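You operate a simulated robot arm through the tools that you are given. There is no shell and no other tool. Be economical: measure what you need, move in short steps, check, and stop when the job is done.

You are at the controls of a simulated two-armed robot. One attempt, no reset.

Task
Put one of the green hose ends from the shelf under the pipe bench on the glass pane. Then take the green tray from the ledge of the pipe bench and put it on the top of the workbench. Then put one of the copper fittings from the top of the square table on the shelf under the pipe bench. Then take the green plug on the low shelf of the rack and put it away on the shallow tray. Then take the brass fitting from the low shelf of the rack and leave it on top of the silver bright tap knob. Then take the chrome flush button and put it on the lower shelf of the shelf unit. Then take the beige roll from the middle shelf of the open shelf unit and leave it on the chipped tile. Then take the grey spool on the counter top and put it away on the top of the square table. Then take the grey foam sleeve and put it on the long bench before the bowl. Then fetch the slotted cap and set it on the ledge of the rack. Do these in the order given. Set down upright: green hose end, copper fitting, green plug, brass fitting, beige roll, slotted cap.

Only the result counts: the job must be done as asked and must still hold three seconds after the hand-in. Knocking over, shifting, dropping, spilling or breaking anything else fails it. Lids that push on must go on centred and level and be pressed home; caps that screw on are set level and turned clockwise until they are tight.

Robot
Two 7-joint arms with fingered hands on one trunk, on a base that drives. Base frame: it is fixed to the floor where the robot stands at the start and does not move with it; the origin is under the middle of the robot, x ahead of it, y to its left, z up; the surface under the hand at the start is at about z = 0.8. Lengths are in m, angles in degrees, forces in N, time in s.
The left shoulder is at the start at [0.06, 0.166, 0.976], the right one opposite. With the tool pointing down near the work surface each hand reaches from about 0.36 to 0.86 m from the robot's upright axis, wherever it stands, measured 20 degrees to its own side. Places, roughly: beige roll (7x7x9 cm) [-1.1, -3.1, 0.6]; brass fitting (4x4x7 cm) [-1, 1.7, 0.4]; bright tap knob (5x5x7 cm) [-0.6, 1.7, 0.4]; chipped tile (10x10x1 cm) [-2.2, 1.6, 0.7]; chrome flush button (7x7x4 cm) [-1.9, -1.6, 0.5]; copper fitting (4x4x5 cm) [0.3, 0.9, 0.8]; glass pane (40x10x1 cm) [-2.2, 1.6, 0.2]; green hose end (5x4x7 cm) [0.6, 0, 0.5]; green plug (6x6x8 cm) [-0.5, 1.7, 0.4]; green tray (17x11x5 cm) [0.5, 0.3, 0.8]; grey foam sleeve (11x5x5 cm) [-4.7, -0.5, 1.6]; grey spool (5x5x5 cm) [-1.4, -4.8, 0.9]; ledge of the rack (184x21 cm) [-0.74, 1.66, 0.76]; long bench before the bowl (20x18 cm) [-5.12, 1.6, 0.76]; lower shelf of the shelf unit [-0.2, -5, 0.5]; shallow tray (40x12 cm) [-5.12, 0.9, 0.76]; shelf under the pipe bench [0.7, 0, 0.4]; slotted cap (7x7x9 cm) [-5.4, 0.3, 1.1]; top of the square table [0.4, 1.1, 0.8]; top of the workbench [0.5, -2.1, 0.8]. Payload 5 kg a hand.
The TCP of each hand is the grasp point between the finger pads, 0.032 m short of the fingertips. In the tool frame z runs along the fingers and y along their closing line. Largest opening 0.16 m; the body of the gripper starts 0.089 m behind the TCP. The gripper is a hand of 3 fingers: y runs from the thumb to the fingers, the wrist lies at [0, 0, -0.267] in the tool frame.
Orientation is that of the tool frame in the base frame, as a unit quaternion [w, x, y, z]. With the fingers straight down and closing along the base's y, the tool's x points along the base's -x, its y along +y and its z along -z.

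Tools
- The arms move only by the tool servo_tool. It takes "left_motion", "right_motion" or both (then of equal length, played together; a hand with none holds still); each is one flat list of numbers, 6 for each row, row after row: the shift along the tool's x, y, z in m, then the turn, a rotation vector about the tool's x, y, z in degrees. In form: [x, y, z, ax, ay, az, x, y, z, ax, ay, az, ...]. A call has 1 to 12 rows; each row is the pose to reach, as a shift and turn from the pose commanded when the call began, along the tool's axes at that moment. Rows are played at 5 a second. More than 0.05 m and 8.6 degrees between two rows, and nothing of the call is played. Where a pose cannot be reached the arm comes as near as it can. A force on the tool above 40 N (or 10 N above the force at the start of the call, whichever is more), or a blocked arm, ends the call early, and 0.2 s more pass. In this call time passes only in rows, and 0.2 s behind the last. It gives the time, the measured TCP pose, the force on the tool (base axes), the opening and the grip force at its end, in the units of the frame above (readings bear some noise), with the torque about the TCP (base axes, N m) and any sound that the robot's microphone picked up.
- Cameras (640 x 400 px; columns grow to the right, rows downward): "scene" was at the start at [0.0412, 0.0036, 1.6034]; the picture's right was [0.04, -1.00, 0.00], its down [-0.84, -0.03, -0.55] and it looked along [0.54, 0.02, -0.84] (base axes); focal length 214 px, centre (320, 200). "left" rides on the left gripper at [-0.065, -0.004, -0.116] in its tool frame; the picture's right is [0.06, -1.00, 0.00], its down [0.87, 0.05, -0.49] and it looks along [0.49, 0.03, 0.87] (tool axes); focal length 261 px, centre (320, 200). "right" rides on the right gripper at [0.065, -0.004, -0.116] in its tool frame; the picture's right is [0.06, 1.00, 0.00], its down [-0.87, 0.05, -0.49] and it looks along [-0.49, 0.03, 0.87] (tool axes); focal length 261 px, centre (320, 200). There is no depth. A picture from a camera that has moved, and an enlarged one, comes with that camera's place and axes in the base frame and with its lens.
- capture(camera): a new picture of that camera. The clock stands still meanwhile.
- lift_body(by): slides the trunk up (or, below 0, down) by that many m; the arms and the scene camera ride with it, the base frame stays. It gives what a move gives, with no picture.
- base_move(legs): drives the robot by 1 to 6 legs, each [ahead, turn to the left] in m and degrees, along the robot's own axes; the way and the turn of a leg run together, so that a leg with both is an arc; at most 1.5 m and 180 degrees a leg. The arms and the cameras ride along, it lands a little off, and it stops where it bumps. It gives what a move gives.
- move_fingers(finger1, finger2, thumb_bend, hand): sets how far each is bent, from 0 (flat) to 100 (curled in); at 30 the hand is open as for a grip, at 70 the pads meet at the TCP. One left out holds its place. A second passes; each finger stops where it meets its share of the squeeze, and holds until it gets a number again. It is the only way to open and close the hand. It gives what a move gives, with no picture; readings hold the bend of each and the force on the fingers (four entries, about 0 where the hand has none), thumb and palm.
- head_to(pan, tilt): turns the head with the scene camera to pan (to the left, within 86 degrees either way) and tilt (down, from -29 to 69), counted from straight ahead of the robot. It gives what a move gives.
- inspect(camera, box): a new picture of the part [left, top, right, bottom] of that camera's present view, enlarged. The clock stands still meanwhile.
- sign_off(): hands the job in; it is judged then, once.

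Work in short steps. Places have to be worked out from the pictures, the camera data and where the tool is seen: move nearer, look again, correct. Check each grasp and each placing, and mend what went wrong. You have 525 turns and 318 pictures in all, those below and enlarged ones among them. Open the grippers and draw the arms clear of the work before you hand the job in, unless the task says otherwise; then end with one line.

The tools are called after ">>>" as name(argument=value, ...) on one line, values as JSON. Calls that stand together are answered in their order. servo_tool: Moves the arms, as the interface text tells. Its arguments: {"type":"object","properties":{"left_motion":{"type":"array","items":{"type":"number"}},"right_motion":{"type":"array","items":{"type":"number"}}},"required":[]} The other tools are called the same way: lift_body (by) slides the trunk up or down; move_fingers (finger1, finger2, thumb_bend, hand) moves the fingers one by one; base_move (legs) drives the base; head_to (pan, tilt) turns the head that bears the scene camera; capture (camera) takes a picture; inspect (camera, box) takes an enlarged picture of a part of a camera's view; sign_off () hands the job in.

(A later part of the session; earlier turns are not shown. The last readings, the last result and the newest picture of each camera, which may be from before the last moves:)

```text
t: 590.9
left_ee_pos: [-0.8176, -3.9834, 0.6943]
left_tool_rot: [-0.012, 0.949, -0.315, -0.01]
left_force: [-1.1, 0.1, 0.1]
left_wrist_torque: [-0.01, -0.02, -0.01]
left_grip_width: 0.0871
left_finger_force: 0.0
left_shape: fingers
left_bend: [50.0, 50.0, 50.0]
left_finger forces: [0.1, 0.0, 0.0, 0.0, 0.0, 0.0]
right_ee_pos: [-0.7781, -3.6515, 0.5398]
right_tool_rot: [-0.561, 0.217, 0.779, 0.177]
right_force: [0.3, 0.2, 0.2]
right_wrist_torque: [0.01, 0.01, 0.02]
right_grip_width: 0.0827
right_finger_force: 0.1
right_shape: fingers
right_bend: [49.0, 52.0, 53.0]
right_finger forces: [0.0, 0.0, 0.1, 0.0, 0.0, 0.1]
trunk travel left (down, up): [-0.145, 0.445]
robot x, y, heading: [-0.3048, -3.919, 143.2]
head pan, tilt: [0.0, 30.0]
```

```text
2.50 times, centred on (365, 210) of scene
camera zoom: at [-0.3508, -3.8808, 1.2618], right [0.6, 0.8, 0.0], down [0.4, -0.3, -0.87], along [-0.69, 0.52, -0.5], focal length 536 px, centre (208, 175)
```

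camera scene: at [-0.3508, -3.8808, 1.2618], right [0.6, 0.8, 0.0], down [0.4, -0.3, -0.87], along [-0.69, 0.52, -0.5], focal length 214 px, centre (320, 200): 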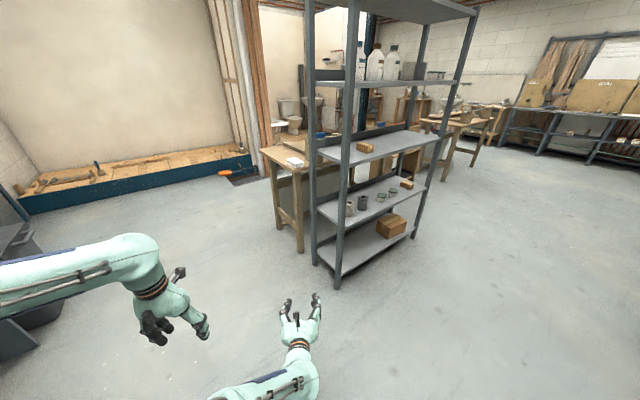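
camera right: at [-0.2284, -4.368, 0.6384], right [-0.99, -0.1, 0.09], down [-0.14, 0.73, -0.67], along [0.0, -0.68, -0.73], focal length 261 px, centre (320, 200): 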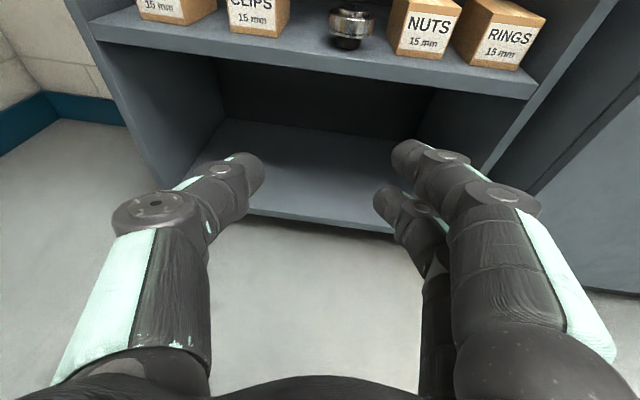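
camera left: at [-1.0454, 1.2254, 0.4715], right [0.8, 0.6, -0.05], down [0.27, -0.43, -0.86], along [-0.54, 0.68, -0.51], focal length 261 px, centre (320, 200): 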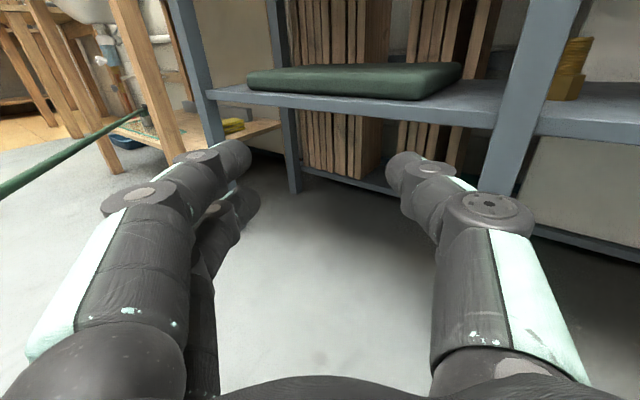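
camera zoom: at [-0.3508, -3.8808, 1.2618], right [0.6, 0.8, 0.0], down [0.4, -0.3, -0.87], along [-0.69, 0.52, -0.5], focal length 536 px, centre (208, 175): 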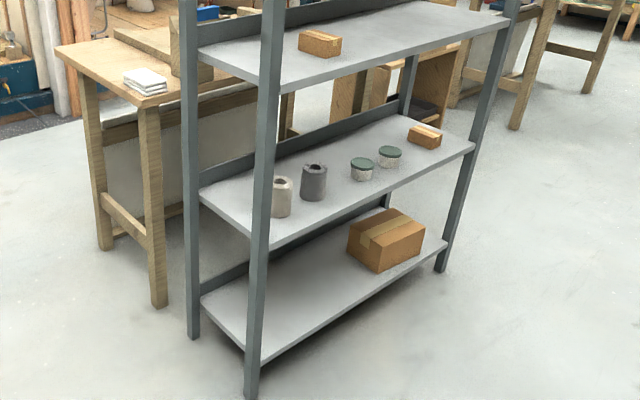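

Beige roll ≈ (−1.09, −3.11) beside the SE post; approach from the east, heading 180°. Drive there.

>>> base_move(legs=[[0, -47], [0.88, 0], [0, 83.8]])

>>> move_fingers(hand="right", finger1=46, finger2=46, thumb_bend=48)

>>> lift_body(by=0.08)

>>> capture(camera="right")

```text
t: 601.4
left_ee_pos: [-0.7871, -3.4007, 0.6949]
left_tool_rot: [-0.008, 1.0, 0.005, -0.014]
left_force: [0.2, -0.6, -0.7]
left_wrist_torque: [0.0, -0.01, 0.02]
left_grip_width: 0.0871
left_finger_force: 0.1
left_shape: fingers
left_bend: [50.0, 50.0, 50.0]
left_finger forces: [0.1, 0.0, 0.0, 0.1, 0.0, 0.0]
right_ee_pos: [-0.9573, -3.1122, 0.5407]
right_tool_rot: [-0.588, -0.045, 0.807, -0.013]
right_force: [0.6, -0.5, 0.5]
right_wrist_torque: [0.02, 0.0, 0.06]
right_grip_width: 0.0824
right_finger_force: 0.1
right_shape: fingers
right_bend: [49.0, 52.0, 53.0]
right_finger forces: [0.0, 0.0, 0.0, 0.0, 0.0, 0.0]
trunk travel left (down, up): [-0.145, 0.445]
robot x, y, heading: [-0.4194, -3.033, -179.2]
head pan, tilt: [0.0, 30.0]
```

```text
t: 602.4
left_ee_pos: [-0.7863, -3.4017, 0.6947]
left_tool_rot: [-0.009, 1.0, 0.005, -0.014]
left_force: [0.0, -0.3, -0.9]
left_wrist_torque: [-0.02, 0.0, -0.01]
left_grip_width: 0.087
left_finger_force: 0.0
left_shape: fingers
left_bend: [50.0, 50.0, 50.0]
left_finger forces: [0.0, 0.0, 0.0, 0.1, 0.0, 0.0]
right_ee_pos: [-0.957, -3.1126, 0.5395]
right_tool_rot: [-0.588, -0.045, 0.808, -0.012]
right_force: [0.8, -0.4, 0.5]
right_wrist_torque: [-0.03, 0.0, 0.01]
right_grip_width: 0.0987
right_finger_force: 0.1
right_shape: fingers
right_bend: [46.0, 46.0, 48.0]
right_finger forces: [0.1, 0.0, 0.0, 0.1, 0.0, 0.0]
trunk travel left (down, up): [-0.145, 0.445]
robot x, y, heading: [-0.4204, -3.0341, -179.1]
head pan, tilt: [0.0, 30.0]
```

```text
t: 603.6
left_ee_pos: [-0.7863, -3.401, 0.7753]
left_tool_rot: [-0.01, 1.0, 0.005, -0.014]
left_force: [0.2, -0.2, -0.2]
left_wrist_torque: [-0.01, 0.02, 0.02]
left_grip_width: 0.0874
left_finger_force: 0.1
left_shape: fingers
left_bend: [50.0, 50.0, 50.0]
left_finger forces: [0.1, 0.0, 0.0, 0.0, 0.1, 0.0]
right_ee_pos: [-0.9578, -3.1132, 0.6205]
right_tool_rot: [-0.587, -0.044, 0.808, -0.011]
right_force: [-0.4, 0.7, -0.4]
right_wrist_torque: [-0.02, 0.03, 0.02]
right_grip_width: 0.0985
right_finger_force: 0.1
right_shape: fingers
right_bend: [46.0, 46.0, 48.0]
right_finger forces: [0.0, 0.0, 0.1, 0.0, 0.0, 0.0]
trunk travel left (down, up): [-0.225, 0.365]
robot x, y, heading: [-0.4197, -3.0347, -179.3]
head pan, tilt: [0.0, 30.0]
```

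```text
141 pictures are left
camera right: at [-0.868, -3.1133, 0.7183], right [-0.1, 0.99, 0.09], down [0.73, 0.14, -0.67], along [-0.68, 0.0, -0.73], focal length 261 px, centre (320, 200)
```

right: 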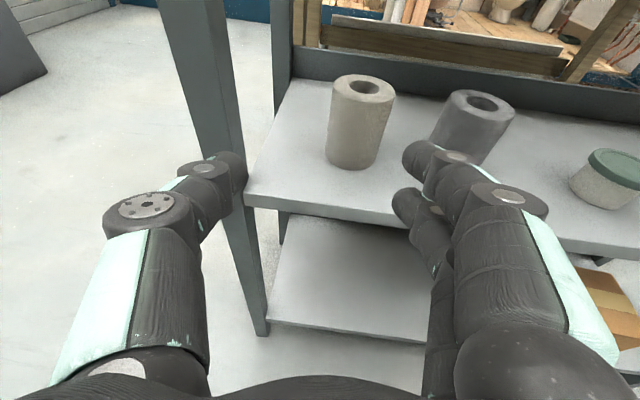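

Shelf z≈0.504; roll at ≈ (−1.15, −3.078). Shift 3.5 cm right, lower 5.8 cm, advance 0.155 m.

>>> servo_tool(right_motion=[0, 0.035, 0, 0, 0, 0])

>>> lift_body(by=-0.058)

>>> base_move(legs=[[0.145, 0]])

>>> capture(camera="right")

```text
t: 604.0
left_ee_pos: [-0.7856, -3.4007, 0.7752]
left_tool_rot: [-0.01, 1.0, 0.005, -0.015]
left_force: [0.2, 0.3, 0.6]
left_wrist_torque: [0.0, 0.03, 0.03]
left_grip_width: 0.0871
left_finger_force: 0.0
left_shape: fingers
left_bend: [50.0, 50.0, 50.0]
left_finger forces: [0.0, 0.1, 0.0, 0.1, 0.1, 0.0]
right_ee_pos: [-0.9602, -3.0775, 0.6222]
right_tool_rot: [-0.587, -0.044, 0.808, -0.011]
right_force: [-0.3, 0.4, -0.4]
right_wrist_torque: [0.03, 0.01, -0.03]
right_grip_width: 0.0991
right_finger_force: 0.0
right_shape: fingers
right_bend: [46.0, 46.0, 48.0]
right_finger forces: [0.0, 0.1, 0.0, 0.1, 0.0, 0.1]
trunk travel left (down, up): [-0.225, 0.365]
robot x, y, heading: [-0.4172, -3.039, -179.3]
head pan, tilt: [0.0, 30.0]
```

```text
t: 605.0
left_ee_pos: [-0.7858, -3.4005, 0.7174]
left_tool_rot: [-0.01, 1.0, 0.005, -0.015]
left_force: [0.2, -0.2, 0.4]
left_wrist_torque: [-0.01, -0.04, 0.01]
left_grip_width: 0.0871
left_finger_force: 0.0
left_shape: fingers
left_bend: [50.0, 50.0, 50.0]
left_finger forces: [0.0, 0.0, 0.0, 0.1, 0.0, 0.0]
right_ee_pos: [-0.9602, -3.077, 0.5644]
right_tool_rot: [-0.588, -0.045, 0.808, -0.012]
right_force: [0.2, 0.4, -0.3]
right_wrist_torque: [-0.01, 0.0, 0.01]
right_grip_width: 0.0992
right_finger_force: 0.0
right_shape: fingers
right_bend: [46.0, 46.0, 48.0]
right_finger forces: [0.0, 0.0, 0.0, 0.0, 0.1, 0.0]
trunk travel left (down, up): [-0.167, 0.423]
robot x, y, heading: [-0.4148, -3.0357, -179.3]
head pan, tilt: [0.0, 30.0]
```

```text
t: 606.3
left_ee_pos: [-0.9326, -3.4026, 0.7158]
left_tool_rot: [-0.01, 1.0, 0.006, -0.014]
left_force: [0.9, 0.6, 0.4]
left_wrist_torque: [-0.01, -0.01, -0.02]
left_grip_width: 0.0871
left_finger_force: 0.1
left_shape: fingers
left_bend: [50.0, 50.0, 50.0]
left_finger forces: [0.0, 0.0, 0.0, 0.0, 0.1, 0.1]
right_ee_pos: [-1.107, -3.082, 0.5639]
right_tool_rot: [-0.588, -0.045, 0.808, -0.012]
right_force: [0.1, -1.0, -0.4]
right_wrist_torque: [0.0, -0.01, -0.01]
right_grip_width: 0.0992
right_finger_force: 0.1
right_shape: fingers
right_bend: [46.0, 46.0, 48.0]
right_finger forces: [0.0, 0.1, 0.0, 0.1, 0.0, 0.0]
trunk travel left (down, up): [-0.167, 0.423]
robot x, y, heading: [-0.5653, -3.0412, -179.1]
head pan, tilt: [0.0, 30.0]
```

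```text
140 pictures are left
camera right: at [-1.0168, -3.0813, 0.6626], right [-0.11, 0.99, 0.09], down [0.73, 0.14, -0.67], along [-0.68, 0.0, -0.73], focal length 261 px, centre (320, 200)
```

right: 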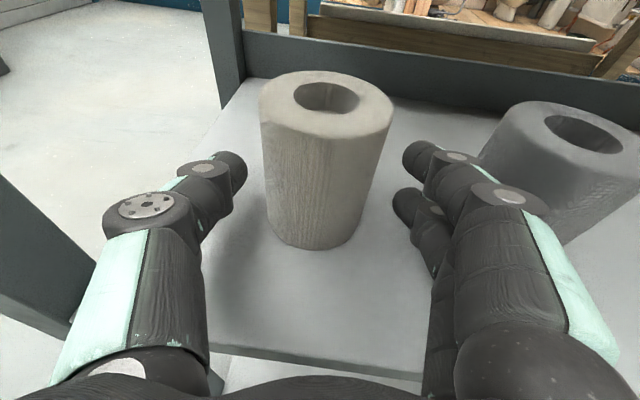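

Advance 1.2 cm and close.

>>> base_move(legs=[[0.013, 0]])

>>> move_fingers(hand="right", finger1=66, finger2=66, thumb_bend=66)

>>> capture(camera="right")

```text
t: 607.1
left_ee_pos: [-0.9462, -3.4037, 0.7184]
left_tool_rot: [-0.009, 1.0, 0.007, -0.015]
left_force: [0.3, 0.2, -0.5]
left_wrist_torque: [-0.05, 0.02, 0.02]
left_grip_width: 0.0875
left_finger_force: 0.1
left_shape: fingers
left_bend: [50.0, 50.0, 50.0]
left_finger forces: [0.0, 0.1, 0.0, 0.0, 0.1, 0.1]
right_ee_pos: [-1.119, -3.0809, 0.5645]
right_tool_rot: [-0.587, -0.046, 0.808, -0.013]
right_force: [0.0, -0.2, -0.7]
right_wrist_torque: [0.03, -0.01, 0.0]
right_grip_width: 0.0995
right_finger_force: 0.0
right_shape: fingers
right_bend: [46.0, 46.0, 48.0]
right_finger forces: [0.1, 0.0, 0.0, 0.1, 0.1, 0.0]
trunk travel left (down, up): [-0.167, 0.423]
robot x, y, heading: [-0.5764, -3.0369, -178.9]
head pan, tilt: [0.0, 30.0]
```

```text
t: 608.1
left_ee_pos: [-0.9464, -3.4042, 0.7166]
left_tool_rot: [-0.009, 1.0, 0.006, -0.014]
left_force: [0.2, -0.2, -1.0]
left_wrist_torque: [-0.01, 0.02, -0.01]
left_grip_width: 0.0873
left_finger_force: 0.1
left_shape: fingers
left_bend: [50.0, 50.0, 50.0]
left_finger forces: [0.1, 0.0, 0.0, 0.1, 0.1, 0.1]
right_ee_pos: [-1.1193, -3.0804, 0.5649]
right_tool_rot: [-0.588, -0.045, 0.808, -0.012]
right_force: [0.8, 0.9, -0.2]
right_wrist_torque: [0.0, 0.01, -0.03]
right_grip_width: 0.0615
right_finger_force: 16.0
right_shape: fingers
right_bend: [56.0, 55.0, 61.0]
right_finger forces: [8.4, 8.4, 0.1, 0.0, 16.2, 0.0]
trunk travel left (down, up): [-0.167, 0.423]
robot x, y, heading: [-0.576, -3.038, -179.1]
head pan, tilt: [0.0, 30.0]
```

```text
139 pictures are left
camera right: at [-1.0297, -3.0814, 0.6625], right [-0.11, 0.99, 0.09], down [0.73, 0.14, -0.67], along [-0.68, 0.0, -0.73], focal length 261 px, centre (320, 200)
```

right: 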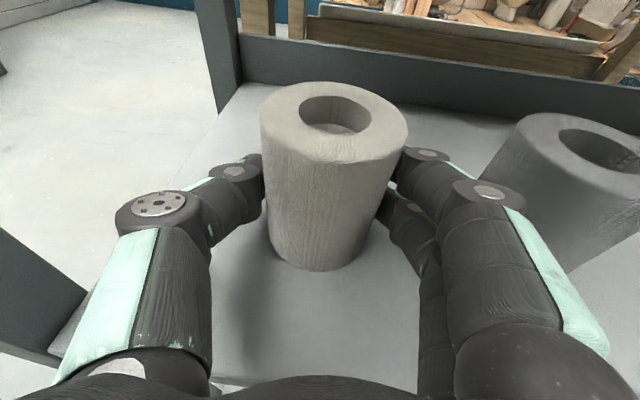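

Gripped. Lift, back out, raise the trunk, and drive north.

>>> lift_body(by=0.06)

>>> base_move(legs=[[-0.2, 0]])

>>> lift_body(by=0.3)

>>> base_move(legs=[[0, -90.5], [1.4, 0]])

```text
t: 609.1
left_ee_pos: [-0.9458, -3.4032, 0.7765]
left_tool_rot: [-0.009, 1.0, 0.005, -0.014]
left_force: [0.1, 0.3, -0.8]
left_wrist_torque: [-0.01, 0.01, -0.01]
left_grip_width: 0.087
left_finger_force: 0.1
left_shape: fingers
left_bend: [50.0, 50.0, 50.0]
left_finger forces: [0.0, 0.0, 0.1, 0.0, 0.1, 0.0]
right_ee_pos: [-1.1189, -3.0808, 0.625]
right_tool_rot: [-0.588, -0.046, 0.808, -0.013]
right_force: [-0.5, -0.3, -0.3]
right_wrist_torque: [0.04, 0.02, 0.02]
right_grip_width: 0.0617
right_finger_force: 15.9
right_shape: fingers
right_bend: [56.0, 55.0, 61.0]
right_finger forces: [8.1, 8.4, 0.0, 0.1, 16.2, 0.2]
trunk travel left (down, up): [-0.227, 0.363]
robot x, y, heading: [-0.581, -3.0405, -179.0]
head pan, tilt: [0.0, 30.0]
```

```text
t: 610.6
left_ee_pos: [-0.7512, -3.4013, 0.7765]
left_tool_rot: [-0.01, 1.0, 0.008, -0.014]
left_force: [0.1, 0.2, -0.1]
left_wrist_torque: [-0.02, -0.03, 0.01]
left_grip_width: 0.0874
left_finger_force: 0.0
left_shape: fingers
left_bend: [50.0, 50.0, 50.0]
left_finger forces: [0.0, 0.0, 0.0, 0.1, 0.0, 0.0]
right_ee_pos: [-0.9252, -3.0777, 0.6236]
right_tool_rot: [-0.588, -0.046, 0.808, -0.012]
right_force: [0.1, 0.6, -1.3]
right_wrist_torque: [0.0, 0.0, 0.03]
right_grip_width: 0.0613
right_finger_force: 16.6
right_shape: fingers
right_bend: [56.0, 55.0, 61.0]
right_finger forces: [8.2, 8.4, 0.0, 0.0, 16.1, 0.0]
trunk travel left (down, up): [-0.227, 0.363]
robot x, y, heading: [-0.3854, -3.0313, -179.0]
head pan, tilt: [0.0, 30.0]
```

```text
t: 613.6
left_ee_pos: [-0.7509, -3.4011, 1.0759]
left_tool_rot: [-0.009, 1.0, 0.008, -0.015]
left_force: [1.2, 0.5, -0.8]
left_wrist_torque: [0.01, 0.0, 0.01]
left_grip_width: 0.087
left_finger_force: 0.0
left_shape: fingers
left_bend: [50.0, 50.0, 50.0]
left_finger forces: [0.0, 0.0, 0.1, 0.0, 0.1, 0.0]
right_ee_pos: [-0.9267, -3.0791, 0.9239]
right_tool_rot: [-0.588, -0.046, 0.807, -0.013]
right_force: [0.5, 0.1, -1.0]
right_wrist_torque: [0.03, -0.01, 0.02]
right_grip_width: 0.0614
right_finger_force: 16.5
right_shape: fingers
right_bend: [56.0, 55.0, 61.0]
right_finger forces: [8.1, 8.4, 0.0, 0.0, 16.1, 0.0]
trunk travel left (down, up): [-0.527, 0.063]
robot x, y, heading: [-0.3826, -3.0315, -179.1]
head pan, tilt: [0.0, 30.0]
```

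```text
t: 624.3
left_ee_pos: [-0.8167, -1.3292, 1.0778]
left_tool_rot: [-0.016, 0.722, -0.691, -0.004]
left_force: [0.6, 0.0, -0.1]
left_wrist_torque: [-0.01, -0.03, 0.02]
left_grip_width: 0.0868
left_finger_force: 0.0
left_shape: fingers
left_bend: [50.0, 50.0, 50.0]
left_finger forces: [0.0, 0.0, 0.0, 0.0, 0.0, 0.0]
right_ee_pos: [-0.4996, -1.1455, 0.9239]
right_tool_rot: [-0.431, 0.53, 0.611, 0.401]
right_force: [-0.1, -0.5, -0.4]
right_wrist_torque: [0.01, 0.0, 0.02]
right_grip_width: 0.0612
right_finger_force: 16.0
right_shape: fingers
right_bend: [56.0, 55.0, 61.0]
right_finger forces: [8.2, 8.4, 0.0, 0.1, 16.1, 0.0]
trunk travel left (down, up): [-0.527, 0.063]
robot x, y, heading: [-0.4395, -1.6857, 93.1]
head pan, tilt: [0.0, 30.0]
```

Continue north, then west to the tile bench.

>>> base_move(legs=[[1.3, 0], [1.0, 0], [0, 87], [1.5, 0], [0, -89]])

>>> head_to(pan=0, tilt=40)

>>> capture(camera="scene")

>>> capture(camera="right")

```text
t: 650.6
left_ee_pos: [-2.4732, 0.9612, 1.0765]
left_tool_rot: [-0.016, 0.719, -0.695, -0.003]
left_force: [0.5, 0.8, 0.4]
left_wrist_torque: [-0.02, 0.01, 0.01]
left_grip_width: 0.0871
left_finger_force: 0.0
left_shape: fingers
left_bend: [50.0, 50.0, 50.0]
left_finger forces: [0.0, 0.0, 0.0, 0.0, 0.1, 0.0]
right_ee_pos: [-2.1556, 1.1418, 0.9246]
right_tool_rot: [-0.429, 0.532, 0.61, 0.401]
right_force: [0.2, 0.1, -0.3]
right_wrist_torque: [-0.02, -0.04, -0.01]
right_grip_width: 0.0611
right_finger_force: 16.5
right_shape: fingers
right_bend: [56.0, 55.0, 61.0]
right_finger forces: [8.1, 8.4, 0.0, 0.0, 16.2, 0.0]
trunk travel left (down, up): [-0.527, 0.063]
robot x, y, heading: [-2.0972, 0.5997, 92.1]
head pan, tilt: [0.0, 30.0]
```

```text
t: 651.3
left_ee_pos: [-2.4734, 0.9609, 1.0763]
left_tool_rot: [-0.016, 0.719, -0.695, -0.004]
left_force: [-0.7, 0.2, 0.0]
left_wrist_torque: [-0.01, 0.0, -0.02]
left_grip_width: 0.087
left_finger_force: 0.0
left_shape: fingers
left_bend: [50.0, 50.0, 50.0]
left_finger forces: [0.1, 0.0, 0.0, 0.1, 0.0, 0.0]
right_ee_pos: [-2.1539, 1.1425, 0.9237]
right_tool_rot: [-0.429, 0.533, 0.609, 0.403]
right_force: [-0.2, 0.0, -1.6]
right_wrist_torque: [-0.01, 0.01, -0.01]
right_grip_width: 0.0619
right_finger_force: 16.3
right_shape: fingers
right_bend: [56.0, 55.0, 61.0]
right_finger forces: [8.1, 8.4, 0.1, 0.0, 16.1, 0.0]
trunk travel left (down, up): [-0.527, 0.063]
robot x, y, heading: [-2.0981, 0.6004, 92.3]
head pan, tilt: [0.0, 40.0]
```

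```text
138 pictures are left
camera scene: at [-2.101, 0.6576, 1.6285], right [1.0, 0.04, 0.0], down [0.02, -0.64, -0.77], along [-0.03, 0.77, -0.64], focal length 214 px, centre (320, 200)
```

scene: 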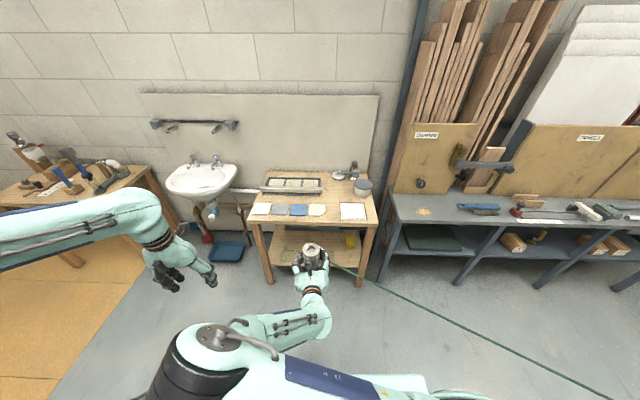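

```text
137 pictures are left
camera right: at [-2.1528, 1.0509, 1.0225], right [0.99, 0.13, 0.09], down [0.16, -0.72, -0.67], along [-0.02, 0.68, -0.73], focal length 261 px, centre (320, 200)
```

right: 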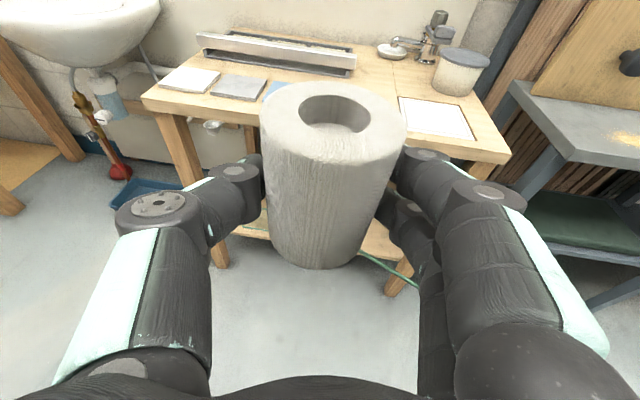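

>>> inspect(camera="scene", box=[240, 160, 390, 250])

```text
4.27 times, centred on (315, 205) of scene
camera zoom: at [-2.101, 0.6576, 1.6285], right [1.0, 0.04, 0.0], down [0.02, -0.64, -0.77], along [-0.03, 0.77, -0.64], focal length 915 px, centre (341, 179)
```

zoom: 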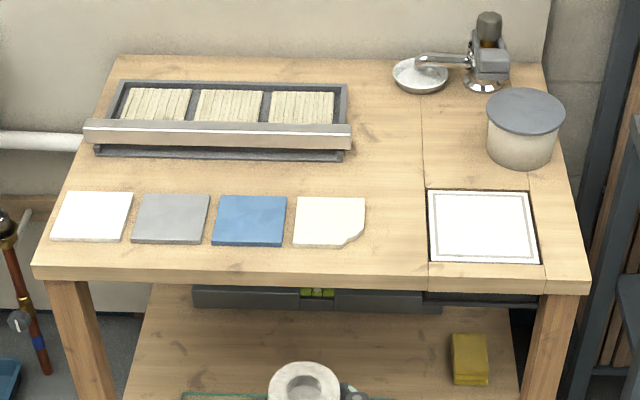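

Chipped tile centre ≈ (−2.153, 1.593), top z≈0.775. Turn 1.2° right and drive 0.35 m, then check.

>>> base_move(legs=[[0, -1.2], [0.36, 0]])

>>> capture(camera="right")

>>> inspect(camera="scene", box=[230, 180, 410, 300])

```text
t: 654.0
left_ee_pos: [-2.4688, 1.3282, 1.0758]
left_tool_rot: [-0.017, 0.71, -0.704, -0.003]
left_force: [-0.9, -0.4, 0.1]
left_wrist_torque: [0.02, 0.0, 0.02]
left_grip_width: 0.0871
left_finger_force: 0.1
left_shape: fingers
left_bend: [50.0, 50.0, 50.0]
left_finger forces: [0.1, 0.1, 0.0, 0.0, 0.1, 0.1]
right_ee_pos: [-2.1474, 1.5004, 0.9242]
right_tool_rot: [-0.423, 0.541, 0.601, 0.409]
right_force: [-0.5, 0.1, -1.3]
right_wrist_torque: [0.01, 0.03, 0.01]
right_grip_width: 0.0615
right_finger_force: 16.4
right_shape: fingers
right_bend: [56.0, 55.0, 61.0]
right_finger forces: [8.2, 8.4, 0.0, 0.1, 16.2, 0.0]
trunk travel left (down, up): [-0.527, 0.063]
robot x, y, heading: [-2.1064, 0.9545, 90.5]
head pan, tilt: [0.0, 40.0]
```

```text
135 pictures are left
camera right: at [-2.1468, 1.4092, 1.0222], right [0.99, 0.1, 0.09], down [0.14, -0.73, -0.67], along [0.0, 0.68, -0.73], focal length 261 px, centre (320, 200)
```

right: 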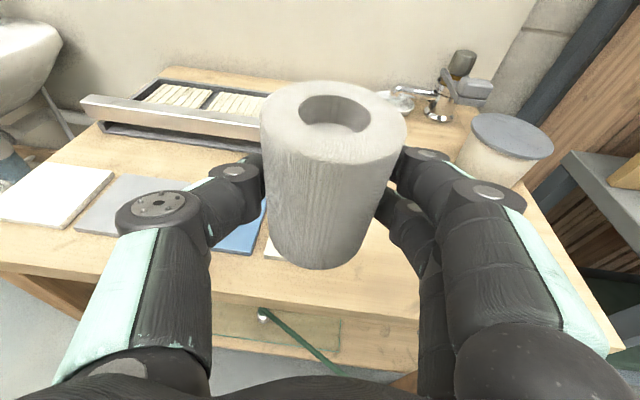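

```text
3.33 times, centred on (320, 240) of scene
camera zoom: at [-2.1049, 1.0151, 1.6284], right [1.0, 0.01, 0.0], down [0.01, -0.64, -0.77], along [-0.01, 0.77, -0.64], focal length 715 px, centre (320, 67)
```

zoom: 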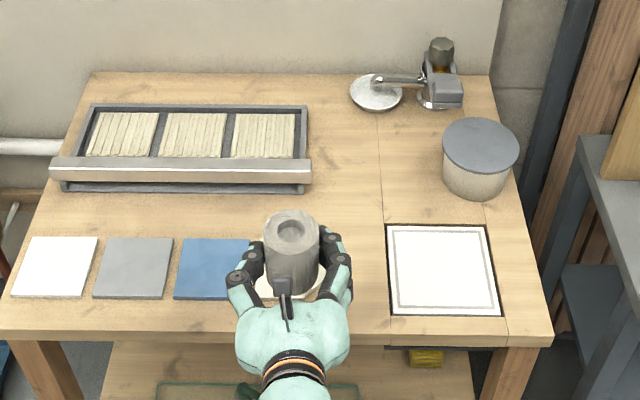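

Tile centre ≈ (−2.153, 1.603); roll at (−2.146, 1.527). Shift 8 mm left, advance 7.4 cm, lower 7.5 cm.

>>> servo_tool(right_motion=[0, -0.008, 0, 0, 0, 0])

>>> base_move(legs=[[0.073, 0]])

>>> lift_body(by=-0.07)

>>> inspect(camera="scene", box=[230, 180, 410, 300])

>>> capture(camera="right")

```text
t: 654.4
left_ee_pos: [-2.469, 1.3267, 1.0761]
left_tool_rot: [-0.017, 0.71, -0.704, -0.003]
left_force: [-0.5, 0.1, -0.3]
left_wrist_torque: [-0.02, 0.0, -0.01]
left_grip_width: 0.087
left_finger_force: 0.2
left_shape: fingers
left_bend: [50.0, 50.0, 50.0]
left_finger forces: [0.0, 0.1, 0.0, 0.0, 0.0, 0.0]
right_ee_pos: [-2.155, 1.4999, 0.9245]
right_tool_rot: [-0.424, 0.54, 0.602, 0.408]
right_force: [-0.1, -0.6, -0.7]
right_wrist_torque: [0.01, -0.03, 0.03]
right_grip_width: 0.0615
right_finger_force: 16.2
right_shape: fingers
right_bend: [56.0, 55.0, 61.0]
right_finger forces: [8.2, 8.3, 0.1, 0.0, 16.2, 0.0]
trunk travel left (down, up): [-0.527, 0.063]
robot x, y, heading: [-2.1069, 0.9616, 90.7]
head pan, tilt: [0.0, 40.0]
```

```text
t: 655.4
left_ee_pos: [-2.4695, 1.4026, 1.0754]
left_tool_rot: [-0.016, 0.709, -0.705, -0.002]
left_force: [0.2, 0.2, 0.1]
left_wrist_torque: [-0.01, 0.01, -0.01]
left_grip_width: 0.087
left_finger_force: 0.0
left_shape: fingers
left_bend: [50.0, 50.0, 50.0]
left_finger forces: [0.1, 0.0, 0.0, 0.0, 0.0, 0.0]
right_ee_pos: [-2.1546, 1.5743, 0.9247]
right_tool_rot: [-0.422, 0.542, 0.602, 0.408]
right_force: [0.7, 0.3, -1.2]
right_wrist_torque: [-0.01, -0.05, 0.04]
right_grip_width: 0.0614
right_finger_force: 16.4
right_shape: fingers
right_bend: [56.0, 55.0, 61.0]
right_finger forces: [8.2, 8.4, 0.0, 0.0, 16.0, 0.1]
trunk travel left (down, up): [-0.527, 0.063]
robot x, y, heading: [-2.107, 1.032, 90.6]
head pan, tilt: [0.0, 40.0]
```

```text
t: 656.5
left_ee_pos: [-2.4682, 1.4006, 1.0067]
left_tool_rot: [-0.018, 0.709, -0.705, -0.004]
left_force: [-0.3, 0.2, -0.7]
left_wrist_torque: [0.01, 0.01, 0.04]
left_grip_width: 0.087
left_finger_force: 0.1
left_shape: fingers
left_bend: [50.0, 50.0, 50.0]
left_finger forces: [0.1, 0.1, 0.1, 0.0, 0.0, 0.0]
right_ee_pos: [-2.1538, 1.572, 0.8553]
right_tool_rot: [-0.422, 0.542, 0.601, 0.408]
right_force: [-0.1, 1.4, -1.1]
right_wrist_torque: [-0.03, -0.01, 0.01]
right_grip_width: 0.0615
right_finger_force: 16.9
right_shape: fingers
right_bend: [56.0, 55.0, 61.0]
right_finger forces: [8.2, 8.4, 0.0, 0.1, 16.0, 0.1]
trunk travel left (down, up): [-0.457, 0.133]
robot x, y, heading: [-2.1046, 1.0296, 90.6]
head pan, tilt: [0.0, 40.0]
```

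```text
3.33 times, centred on (320, 240) of scene
camera zoom: at [-2.1054, 1.0875, 1.5585], right [1.0, 0.01, 0.0], down [0.01, -0.64, -0.77], along [-0.01, 0.77, -0.64], focal length 715 px, centre (320, 67)
```

zoom: 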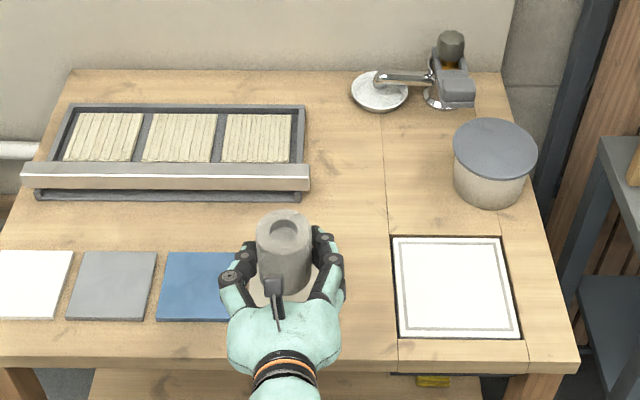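

```text
132 pictures are left
camera right: at [-2.1549, 1.4815, 0.9532], right [0.99, 0.1, 0.09], down [0.14, -0.73, -0.67], along [0.0, 0.68, -0.73], focal length 261 px, centre (320, 200)
```

right: 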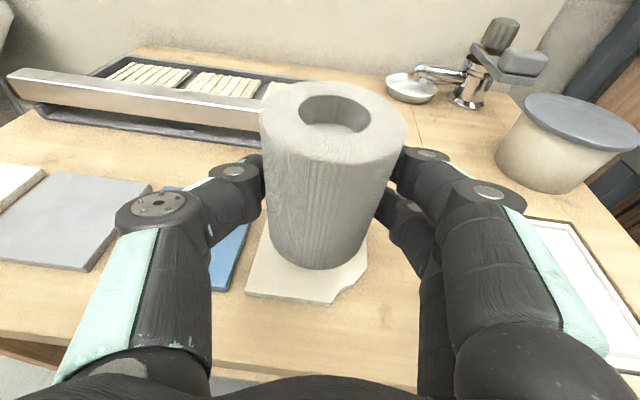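

Over the tile; 1 cm forward, then lower to contact.

>>> base_move(legs=[[0.01, 0]])

>>> servo_tool(right_motion=[-0.0038, 0, 0.0013, 0, 0, 0, -0.0076, 0, 0.0026, 0, 0, 0, -0.0114, 0, 0.0038, 0, 0, 0, -0.0142, 0, 0.0048, 0, 0, 0, -0.017, 0, 0.0058, 0, 0, 0, -0.0199, 0, 0.0067, 0, 0, 0])

>>> capture(camera="right")

```text
t: 657.2
left_ee_pos: [-2.4688, 1.4118, 1.0069]
left_tool_rot: [-0.017, 0.71, -0.704, -0.003]
left_force: [-0.9, 0.3, -0.3]
left_wrist_torque: [-0.05, 0.02, 0.0]
left_grip_width: 0.0873
left_finger_force: 0.0
left_shape: fingers
left_bend: [50.0, 50.0, 50.0]
left_finger forces: [0.0, 0.0, 0.1, 0.1, 0.1, 0.0]
right_ee_pos: [-2.154, 1.5834, 0.8548]
right_tool_rot: [-0.422, 0.541, 0.601, 0.409]
right_force: [0.5, 0.4, -1.2]
right_wrist_torque: [-0.01, -0.02, 0.03]
right_grip_width: 0.0613
right_finger_force: 16.2
right_shape: fingers
right_bend: [56.0, 55.0, 61.0]
right_finger forces: [8.3, 8.4, 0.1, 0.0, 16.1, 0.0]
trunk travel left (down, up): [-0.457, 0.133]
robot x, y, heading: [-2.1092, 1.0445, 90.5]
head pan, tilt: [0.0, 40.0]
```

```text
t: 658.6
left_ee_pos: [-2.4693, 1.4121, 1.0064]
left_tool_rot: [-0.017, 0.709, -0.705, -0.003]
left_force: [-0.5, 0.4, -0.3]
left_wrist_torque: [-0.01, 0.03, -0.01]
left_grip_width: 0.0871
left_finger_force: 0.2
left_shape: fingers
left_bend: [50.0, 50.0, 50.0]
left_finger forces: [0.0, 0.0, 0.0, 0.0, 0.1, 0.0]
right_ee_pos: [-2.1539, 1.5837, 0.8331]
right_tool_rot: [-0.423, 0.54, 0.602, 0.408]
right_force: [-1.3, 0.4, -0.7]
right_wrist_torque: [-0.02, 0.02, -0.01]
right_grip_width: 0.0613
right_finger_force: 16.4
right_shape: fingers
right_bend: [56.0, 55.0, 61.0]
right_finger forces: [8.1, 8.4, 0.1, 0.0, 16.1, 0.0]
trunk travel left (down, up): [-0.457, 0.133]
robot x, y, heading: [-2.1052, 1.0434, 90.7]
head pan, tilt: [0.0, 40.0]
```

```text
131 pictures are left
camera right: at [-2.1542, 1.4928, 0.9318], right [0.99, 0.1, 0.09], down [0.14, -0.73, -0.67], along [0.0, 0.68, -0.73], focal length 261 px, centre (320, 200)
```

right: 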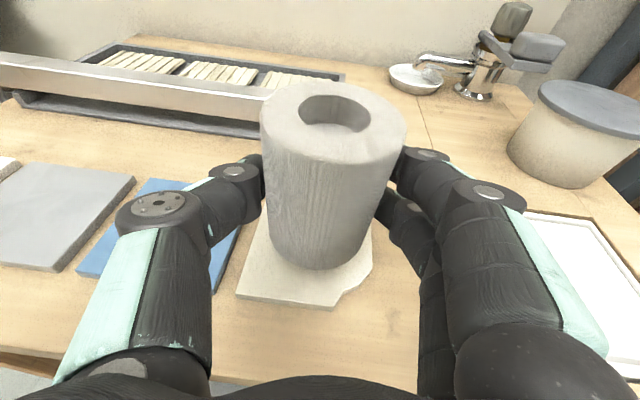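

>>> servo_tool(right_motion=[-0.0028, 0, 0.001, 0, 0, 0, -0.0057, 0, 0.002, 0, 0, 0, -0.0085, 0, 0.003, 0, 0, 0, -0.0114, 0, 0.0038, 0, 0, 0, -0.0142, 0, 0.0048, 0, 0, 0, -0.017, 0, 0.0058, 0, 0, 0])

>>> capture(camera="right")

```text
t: 660.0
left_ee_pos: [-2.4696, 1.4109, 1.005]
left_tool_rot: [-0.016, 0.709, -0.705, -0.003]
left_force: [-0.3, -0.5, 0.7]
left_wrist_torque: [-0.03, -0.02, -0.01]
left_grip_width: 0.0869
left_finger_force: 0.1
left_shape: fingers
left_bend: [50.0, 50.0, 50.0]
left_finger forces: [0.1, 0.0, 0.1, 0.0, 0.0, 0.0]
right_ee_pos: [-2.1517, 1.5839, 0.8153]
right_tool_rot: [-0.423, 0.541, 0.602, 0.408]
right_force: [-0.2, -0.6, -0.2]
right_wrist_torque: [0.0, 0.0, 0.01]
right_grip_width: 0.0613
right_finger_force: 15.9
right_shape: fingers
right_bend: [56.0, 55.0, 61.0]
right_finger forces: [8.1, 8.4, 0.0, 0.0, 16.1, 0.0]
trunk travel left (down, up): [-0.457, 0.133]
robot x, y, heading: [-2.1061, 1.0437, 90.6]
head pan, tilt: [0.0, 40.0]
```

```text
130 pictures are left
camera right: at [-2.1532, 1.4928, 0.9137], right [0.99, 0.1, 0.09], down [0.14, -0.73, -0.67], along [0.0, 0.68, -0.73], focal length 261 px, centre (320, 200)
```

right: 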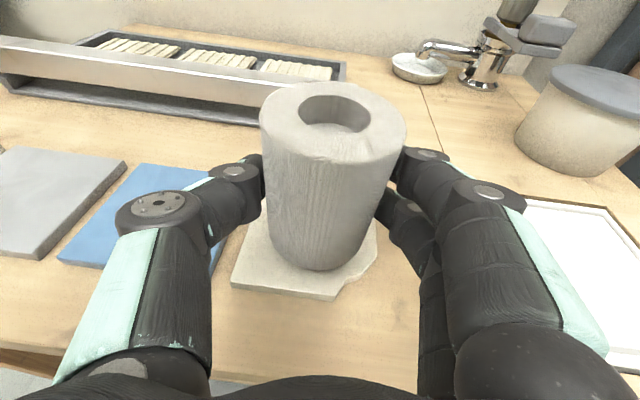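

>>> servo_tool(right_motion=[-0.0028, 0, 0.001, 0, 0, 0, -0.0057, 0, 0.002, 0, 0, 0, -0.0085, 0, 0.003, 0, 0, 0, -0.0114, 0, 0.0038, 0, 0, 0, -0.0142, 0, 0.0048, 0, 0, 0])

>>> capture(camera="right")

```text
t: 661.2
left_ee_pos: [-2.4691, 1.4108, 1.0067]
left_tool_rot: [-0.017, 0.709, -0.705, -0.003]
left_force: [0.1, 0.3, 0.0]
left_wrist_torque: [0.01, -0.03, -0.01]
left_grip_width: 0.0871
left_finger_force: 0.1
left_shape: fingers
left_bend: [50.0, 50.0, 50.0]
left_finger forces: [0.0, 0.1, 0.1, 0.1, 0.0, 0.0]
right_ee_pos: [-2.1512, 1.587, 0.8093]
right_tool_rot: [-0.423, 0.541, 0.602, 0.408]
right_force: [0.3, 0.2, -0.9]
right_wrist_torque: [-0.01, 0.01, -0.01]
right_grip_width: 0.0611
right_finger_force: 16.1
right_shape: fingers
right_bend: [56.0, 55.0, 61.0]
right_finger forces: [8.1, 8.4, 0.1, 0.0, 16.1, 0.0]
right hand out of reach, approached as far as the arm can: row 4, 5
trunk travel left (down, up): [-0.457, 0.133]
robot x, y, heading: [-2.105, 1.0442, 90.7]
head pan, tilt: [0.0, 40.0]
```

```text
129 pictures are left
camera right: at [-2.1517, 1.4959, 0.9071], right [0.99, 0.1, 0.09], down [0.14, -0.73, -0.67], along [0.0, 0.68, -0.74], focal length 261 px, centre (320, 200)
```

right: 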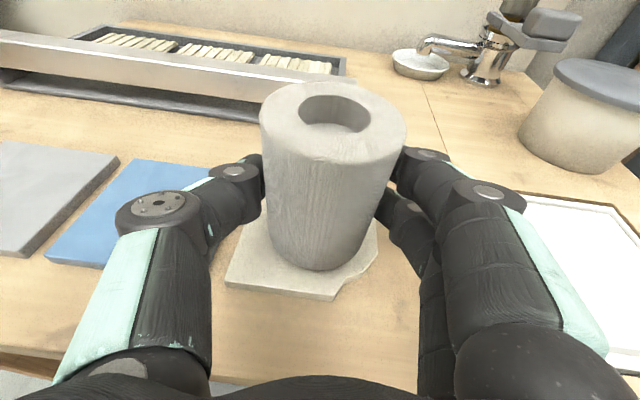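

Arm limit reached; use the trunk in small steps.

>>> lift_body(by=-0.007)

>>> lift_body(by=-0.005)

>>> capture(camera="right")

```text
t: 661.8
left_ee_pos: [-2.4686, 1.4115, 0.9993]
left_tool_rot: [-0.017, 0.71, -0.704, -0.004]
left_force: [0.2, 1.4, 0.7]
left_wrist_torque: [0.01, 0.0, -0.01]
left_grip_width: 0.0871
left_finger_force: 0.0
left_shape: fingers
left_bend: [50.0, 50.0, 50.0]
left_finger forces: [0.1, 0.0, 0.0, 0.0, 0.0, 0.0]
right_ee_pos: [-2.1511, 1.5868, 0.8019]
right_tool_rot: [-0.422, 0.542, 0.601, 0.408]
right_force: [0.0, 0.5, -0.5]
right_wrist_torque: [-0.04, 0.01, 0.0]
right_grip_width: 0.0617
right_finger_force: 16.6
right_shape: fingers
right_bend: [56.0, 55.0, 61.0]
right_finger forces: [8.1, 8.3, 0.0, 0.0, 16.1, 0.1]
trunk travel left (down, up): [-0.45, 0.14]
robot x, y, heading: [-2.1037, 1.0417, 90.5]
head pan, tilt: [0.0, 40.0]
```

```text
t: 662.3
left_ee_pos: [-2.4692, 1.4117, 0.9934]
left_tool_rot: [-0.017, 0.709, -0.705, -0.003]
left_force: [0.2, -0.2, -0.1]
left_wrist_torque: [0.01, -0.01, 0.0]
left_grip_width: 0.0875
left_finger_force: 0.0
left_shape: fingers
left_bend: [50.0, 50.0, 50.0]
left_finger forces: [0.0, 0.0, 0.0, 0.0, 0.0, 0.1]
right_ee_pos: [-2.1519, 1.5864, 0.7973]
right_tool_rot: [-0.423, 0.541, 0.602, 0.408]
right_force: [0.1, -1.0, -1.2]
right_wrist_torque: [-0.02, 0.05, 0.01]
right_grip_width: 0.0615
right_finger_force: 16.4
right_shape: fingers
right_bend: [56.0, 55.0, 61.0]
right_finger forces: [8.2, 8.3, 0.0, 0.1, 16.1, 0.0]
trunk travel left (down, up): [-0.445, 0.145]
robot x, y, heading: [-2.1025, 1.0435, 90.5]
head pan, tilt: [0.0, 40.0]
```

```text
128 pictures are left
camera right: at [-2.1517, 1.4958, 0.8952], right [0.99, 0.1, 0.09], down [0.14, -0.73, -0.67], along [0.0, 0.68, -0.74], focal length 261 px, centre (320, 200)
```

right: 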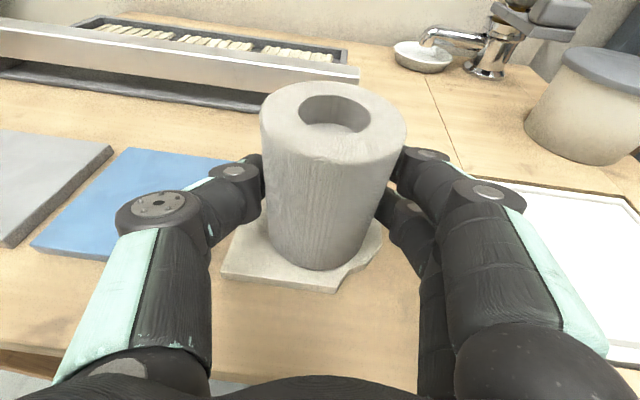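

>>> lift_body(by=-0.005)

>>> lift_body(by=-0.004)

```text
t: 662.9
left_ee_pos: [-2.4695, 1.4106, 0.9908]
left_tool_rot: [-0.018, 0.71, -0.704, -0.004]
left_force: [-0.5, -0.1, 0.5]
left_wrist_torque: [0.0, -0.02, 0.0]
left_grip_width: 0.0871
left_finger_force: 0.0
left_shape: fingers
left_bend: [50.0, 50.0, 50.0]
left_finger forces: [0.0, 0.0, 0.0, 0.1, 0.1, 0.0]
right_ee_pos: [-2.1505, 1.5877, 0.7936]
right_tool_rot: [-0.424, 0.541, 0.601, 0.408]
right_force: [-0.2, -0.3, 9.9]
right_wrist_torque: [0.2, -0.17, -0.01]
right_grip_width: 0.0613
right_finger_force: 16.9
right_shape: fingers
right_bend: [56.0, 56.0, 61.0]
right_finger forces: [8.6, 9.1, 0.0, 0.1, 16.7, 0.0]
trunk travel left (down, up): [-0.44, 0.15]
robot x, y, heading: [-2.1074, 1.0437, 90.4]
head pan, tilt: [0.0, 40.0]
```

```text
t: 663.4
left_ee_pos: [-2.4683, 1.4102, 0.9871]
left_tool_rot: [-0.017, 0.709, -0.705, -0.004]
left_force: [0.2, -0.1, -0.4]
left_wrist_torque: [-0.03, 0.04, 0.0]
left_grip_width: 0.0872
left_finger_force: 0.1
left_shape: fingers
left_bend: [50.0, 50.0, 50.0]
left_finger forces: [0.1, 0.0, 0.1, 0.0, 0.0, 0.0]
right_ee_pos: [-2.1507, 1.5877, 0.7904]
right_tool_rot: [-0.424, 0.54, 0.6, 0.409]
right_force: [-0.9, 4.9, 25.9]
right_wrist_torque: [0.58, -0.02, -0.03]
right_grip_width: 0.0609
right_finger_force: 17.6
right_shape: fingers
right_bend: [57.0, 56.0, 61.0]
right_finger forces: [8.7, 9.5, 0.0, 0.0, 17.5, 0.1]
trunk travel left (down, up): [-0.436, 0.154]
robot x, y, heading: [-2.1057, 1.0417, 90.6]
head pan, tilt: [0.0, 40.0]
```

Contact. Ease up 4 mm and release.

>>> lift_body(by=0.004)

>>> move_fingers(hand="right", finger1=48, finger2=48, thumb_bend=50)

>>> capture(camera="right")

```text
t: 663.9
left_ee_pos: [-2.4691, 1.4111, 0.9893]
left_tool_rot: [-0.018, 0.709, -0.705, -0.003]
left_force: [-0.2, -0.1, 1.0]
left_wrist_torque: [0.02, -0.01, 0.03]
left_grip_width: 0.0871
left_finger_force: 0.0
left_shape: fingers
left_bend: [50.0, 50.0, 50.0]
left_finger forces: [0.1, 0.0, 0.0, 0.1, 0.1, 0.1]
right_ee_pos: [-2.1518, 1.5859, 0.7917]
right_tool_rot: [-0.422, 0.541, 0.603, 0.407]
right_force: [-0.7, 3.6, 11.2]
right_wrist_torque: [0.26, -0.03, -0.01]
right_grip_width: 0.0607
right_finger_force: 18.1
right_shape: fingers
right_bend: [57.0, 56.0, 61.0]
right_finger forces: [8.5, 9.2, 0.0, 0.0, 17.2, 0.0]
trunk travel left (down, up): [-0.44, 0.15]
robot x, y, heading: [-2.1093, 1.0437, 90.6]
head pan, tilt: [0.0, 40.0]
```

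```text
t: 664.9
left_ee_pos: [-2.4691, 1.4103, 0.99]
left_tool_rot: [-0.016, 0.709, -0.705, -0.003]
left_force: [-0.3, -0.2, -0.5]
left_wrist_torque: [-0.03, -0.05, 0.0]
left_grip_width: 0.0871
left_finger_force: 0.0
left_shape: fingers
left_bend: [50.0, 50.0, 50.0]
left_finger forces: [0.0, 0.0, 0.0, 0.0, 0.1, 0.0]
right_ee_pos: [-2.15, 1.5871, 0.7918]
right_tool_rot: [-0.422, 0.542, 0.602, 0.407]
right_force: [-0.6, 0.7, -0.6]
right_wrist_torque: [-0.01, 0.04, 0.02]
right_grip_width: 0.0908
right_finger_force: 0.0
right_shape: fingers
right_bend: [48.0, 48.0, 50.0]
right_finger forces: [0.0, 0.0, 0.0, 0.0, 0.0, 0.1]
trunk travel left (down, up): [-0.44, 0.15]
robot x, y, heading: [-2.1032, 1.0424, 90.7]
head pan, tilt: [0.0, 40.0]
```

```text
127 pictures are left
camera right: at [-2.1517, 1.4958, 0.8901], right [0.99, 0.1, 0.09], down [0.14, -0.73, -0.67], along [0.0, 0.68, -0.74], focal length 261 px, centre (320, 200)
```

right: 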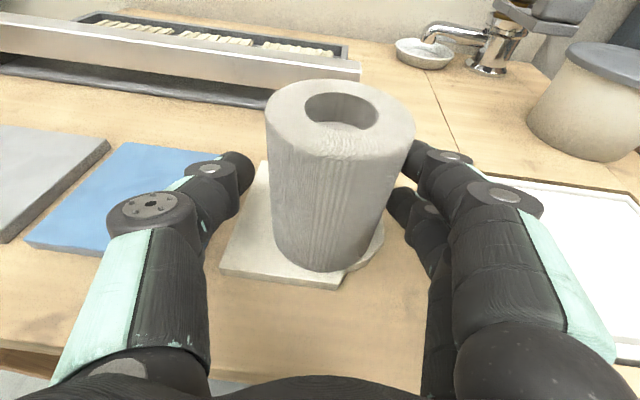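

The roll stands on the chipped tile. Raise and drive via the west corridor to the counter for the grey spool.

>>> lift_body(by=0.03)

>>> base_move(legs=[[-0.35, 0]])

>>> lift_body(by=0.11)

>>> base_move(legs=[[0, 89.5], [0.33, 0], [0, 89.5], [1.4, 0], [1.2, 0]])

```text
t: 665.7
left_ee_pos: [-2.4682, 1.4109, 1.0195]
left_tool_rot: [-0.016, 0.71, -0.704, -0.003]
left_force: [0.3, 0.8, 0.2]
left_wrist_torque: [0.03, -0.02, -0.01]
left_grip_width: 0.087
left_finger_force: 0.0
left_shape: fingers
left_bend: [50.0, 50.0, 50.0]
left_finger forces: [0.0, 0.0, 0.0, 0.0, 0.1, 0.1]
right_ee_pos: [-2.151, 1.5856, 0.8222]
right_tool_rot: [-0.422, 0.541, 0.603, 0.407]
right_force: [-0.6, -0.1, -0.7]
right_wrist_torque: [-0.02, 0.0, 0.03]
right_grip_width: 0.0904
right_finger_force: 0.1
right_shape: fingers
right_bend: [48.0, 48.0, 50.0]
right_finger forces: [0.0, 0.0, 0.1, 0.0, 0.0, 0.0]
trunk travel left (down, up): [-0.47, 0.12]
robot x, y, heading: [-2.1035, 1.0394, 90.6]
head pan, tilt: [0.0, 40.0]
```

```text
t: 667.9
left_ee_pos: [-2.4667, 1.0616, 1.0205]
left_tool_rot: [-0.018, 0.711, -0.703, -0.004]
left_force: [-0.4, 0.1, -0.4]
left_wrist_torque: [0.0, 0.0, 0.01]
left_grip_width: 0.0871
left_finger_force: 0.1
left_shape: fingers
left_bend: [50.0, 50.0, 50.0]
left_finger forces: [0.0, 0.1, 0.1, 0.0, 0.0, 0.1]
right_ee_pos: [-2.1471, 1.2384, 0.8213]
right_tool_rot: [-0.424, 0.539, 0.603, 0.406]
right_force: [0.0, -0.3, -0.3]
right_wrist_torque: [0.01, -0.03, 0.02]
right_grip_width: 0.0907
right_finger_force: 0.1
right_shape: fingers
right_bend: [48.0, 48.0, 50.0]
right_finger forces: [0.1, 0.1, 0.0, 0.0, 0.0, 0.0]
trunk travel left (down, up): [-0.47, 0.12]
robot x, y, heading: [-2.1031, 0.6955, 91.2]
head pan, tilt: [0.0, 40.0]
```

```text
t: 669.3
left_ee_pos: [-2.466, 1.0609, 1.1305]
left_tool_rot: [-0.016, 0.712, -0.702, -0.003]
left_force: [-0.3, 0.1, -0.7]
left_wrist_torque: [0.01, 0.0, 0.0]
left_grip_width: 0.0868
left_finger_force: 0.1
left_shape: fingers
left_bend: [50.0, 50.0, 50.0]
left_finger forces: [0.0, 0.0, 0.0, 0.0, 0.1, 0.0]
right_ee_pos: [-2.1494, 1.2389, 0.9313]
right_tool_rot: [-0.423, 0.54, 0.603, 0.408]
right_force: [0.2, -0.2, 0.4]
right_wrist_torque: [0.0, 0.01, 0.0]
right_grip_width: 0.0907
right_finger_force: 0.0
right_shape: fingers
right_bend: [48.0, 48.0, 50.0]
right_finger forces: [0.0, 0.0, 0.0, 0.2, 0.0, 0.0]
trunk travel left (down, up): [-0.58, 0.01]
robot x, y, heading: [-2.1021, 0.6942, 90.9]
head pan, tilt: [0.0, 40.0]
```

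```text
t: 691.8
left_ee_pos: [-2.0165, -2.2992, 1.1305]
left_tool_rot: [0.003, 0.711, 0.703, -0.017]
left_force: [0.7, -0.2, 0.6]
left_wrist_torque: [-0.01, -0.04, 0.06]
left_grip_width: 0.087
left_finger_force: 0.0
left_shape: fingers
left_bend: [50.0, 50.0, 50.0]
left_finger forces: [0.0, 0.1, 0.0, 0.0, 0.0, 0.0]
right_ee_pos: [-2.3361, -2.4694, 0.9317]
right_tool_rot: [0.412, 0.596, -0.547, 0.418]
right_force: [-0.1, -0.2, 0.6]
right_wrist_torque: [0.0, 0.01, 0.0]
right_grip_width: 0.0907
right_finger_force: 0.0
right_shape: fingers
right_bend: [48.0, 48.0, 50.0]
right_finger forces: [0.0, 0.0, 0.1, 0.1, 0.0, 0.0]
trunk travel left (down, up): [-0.58, 0.01]
robot x, y, heading: [-2.37, -1.9204, -90.2]
head pan, tilt: [0.0, 40.0]
```

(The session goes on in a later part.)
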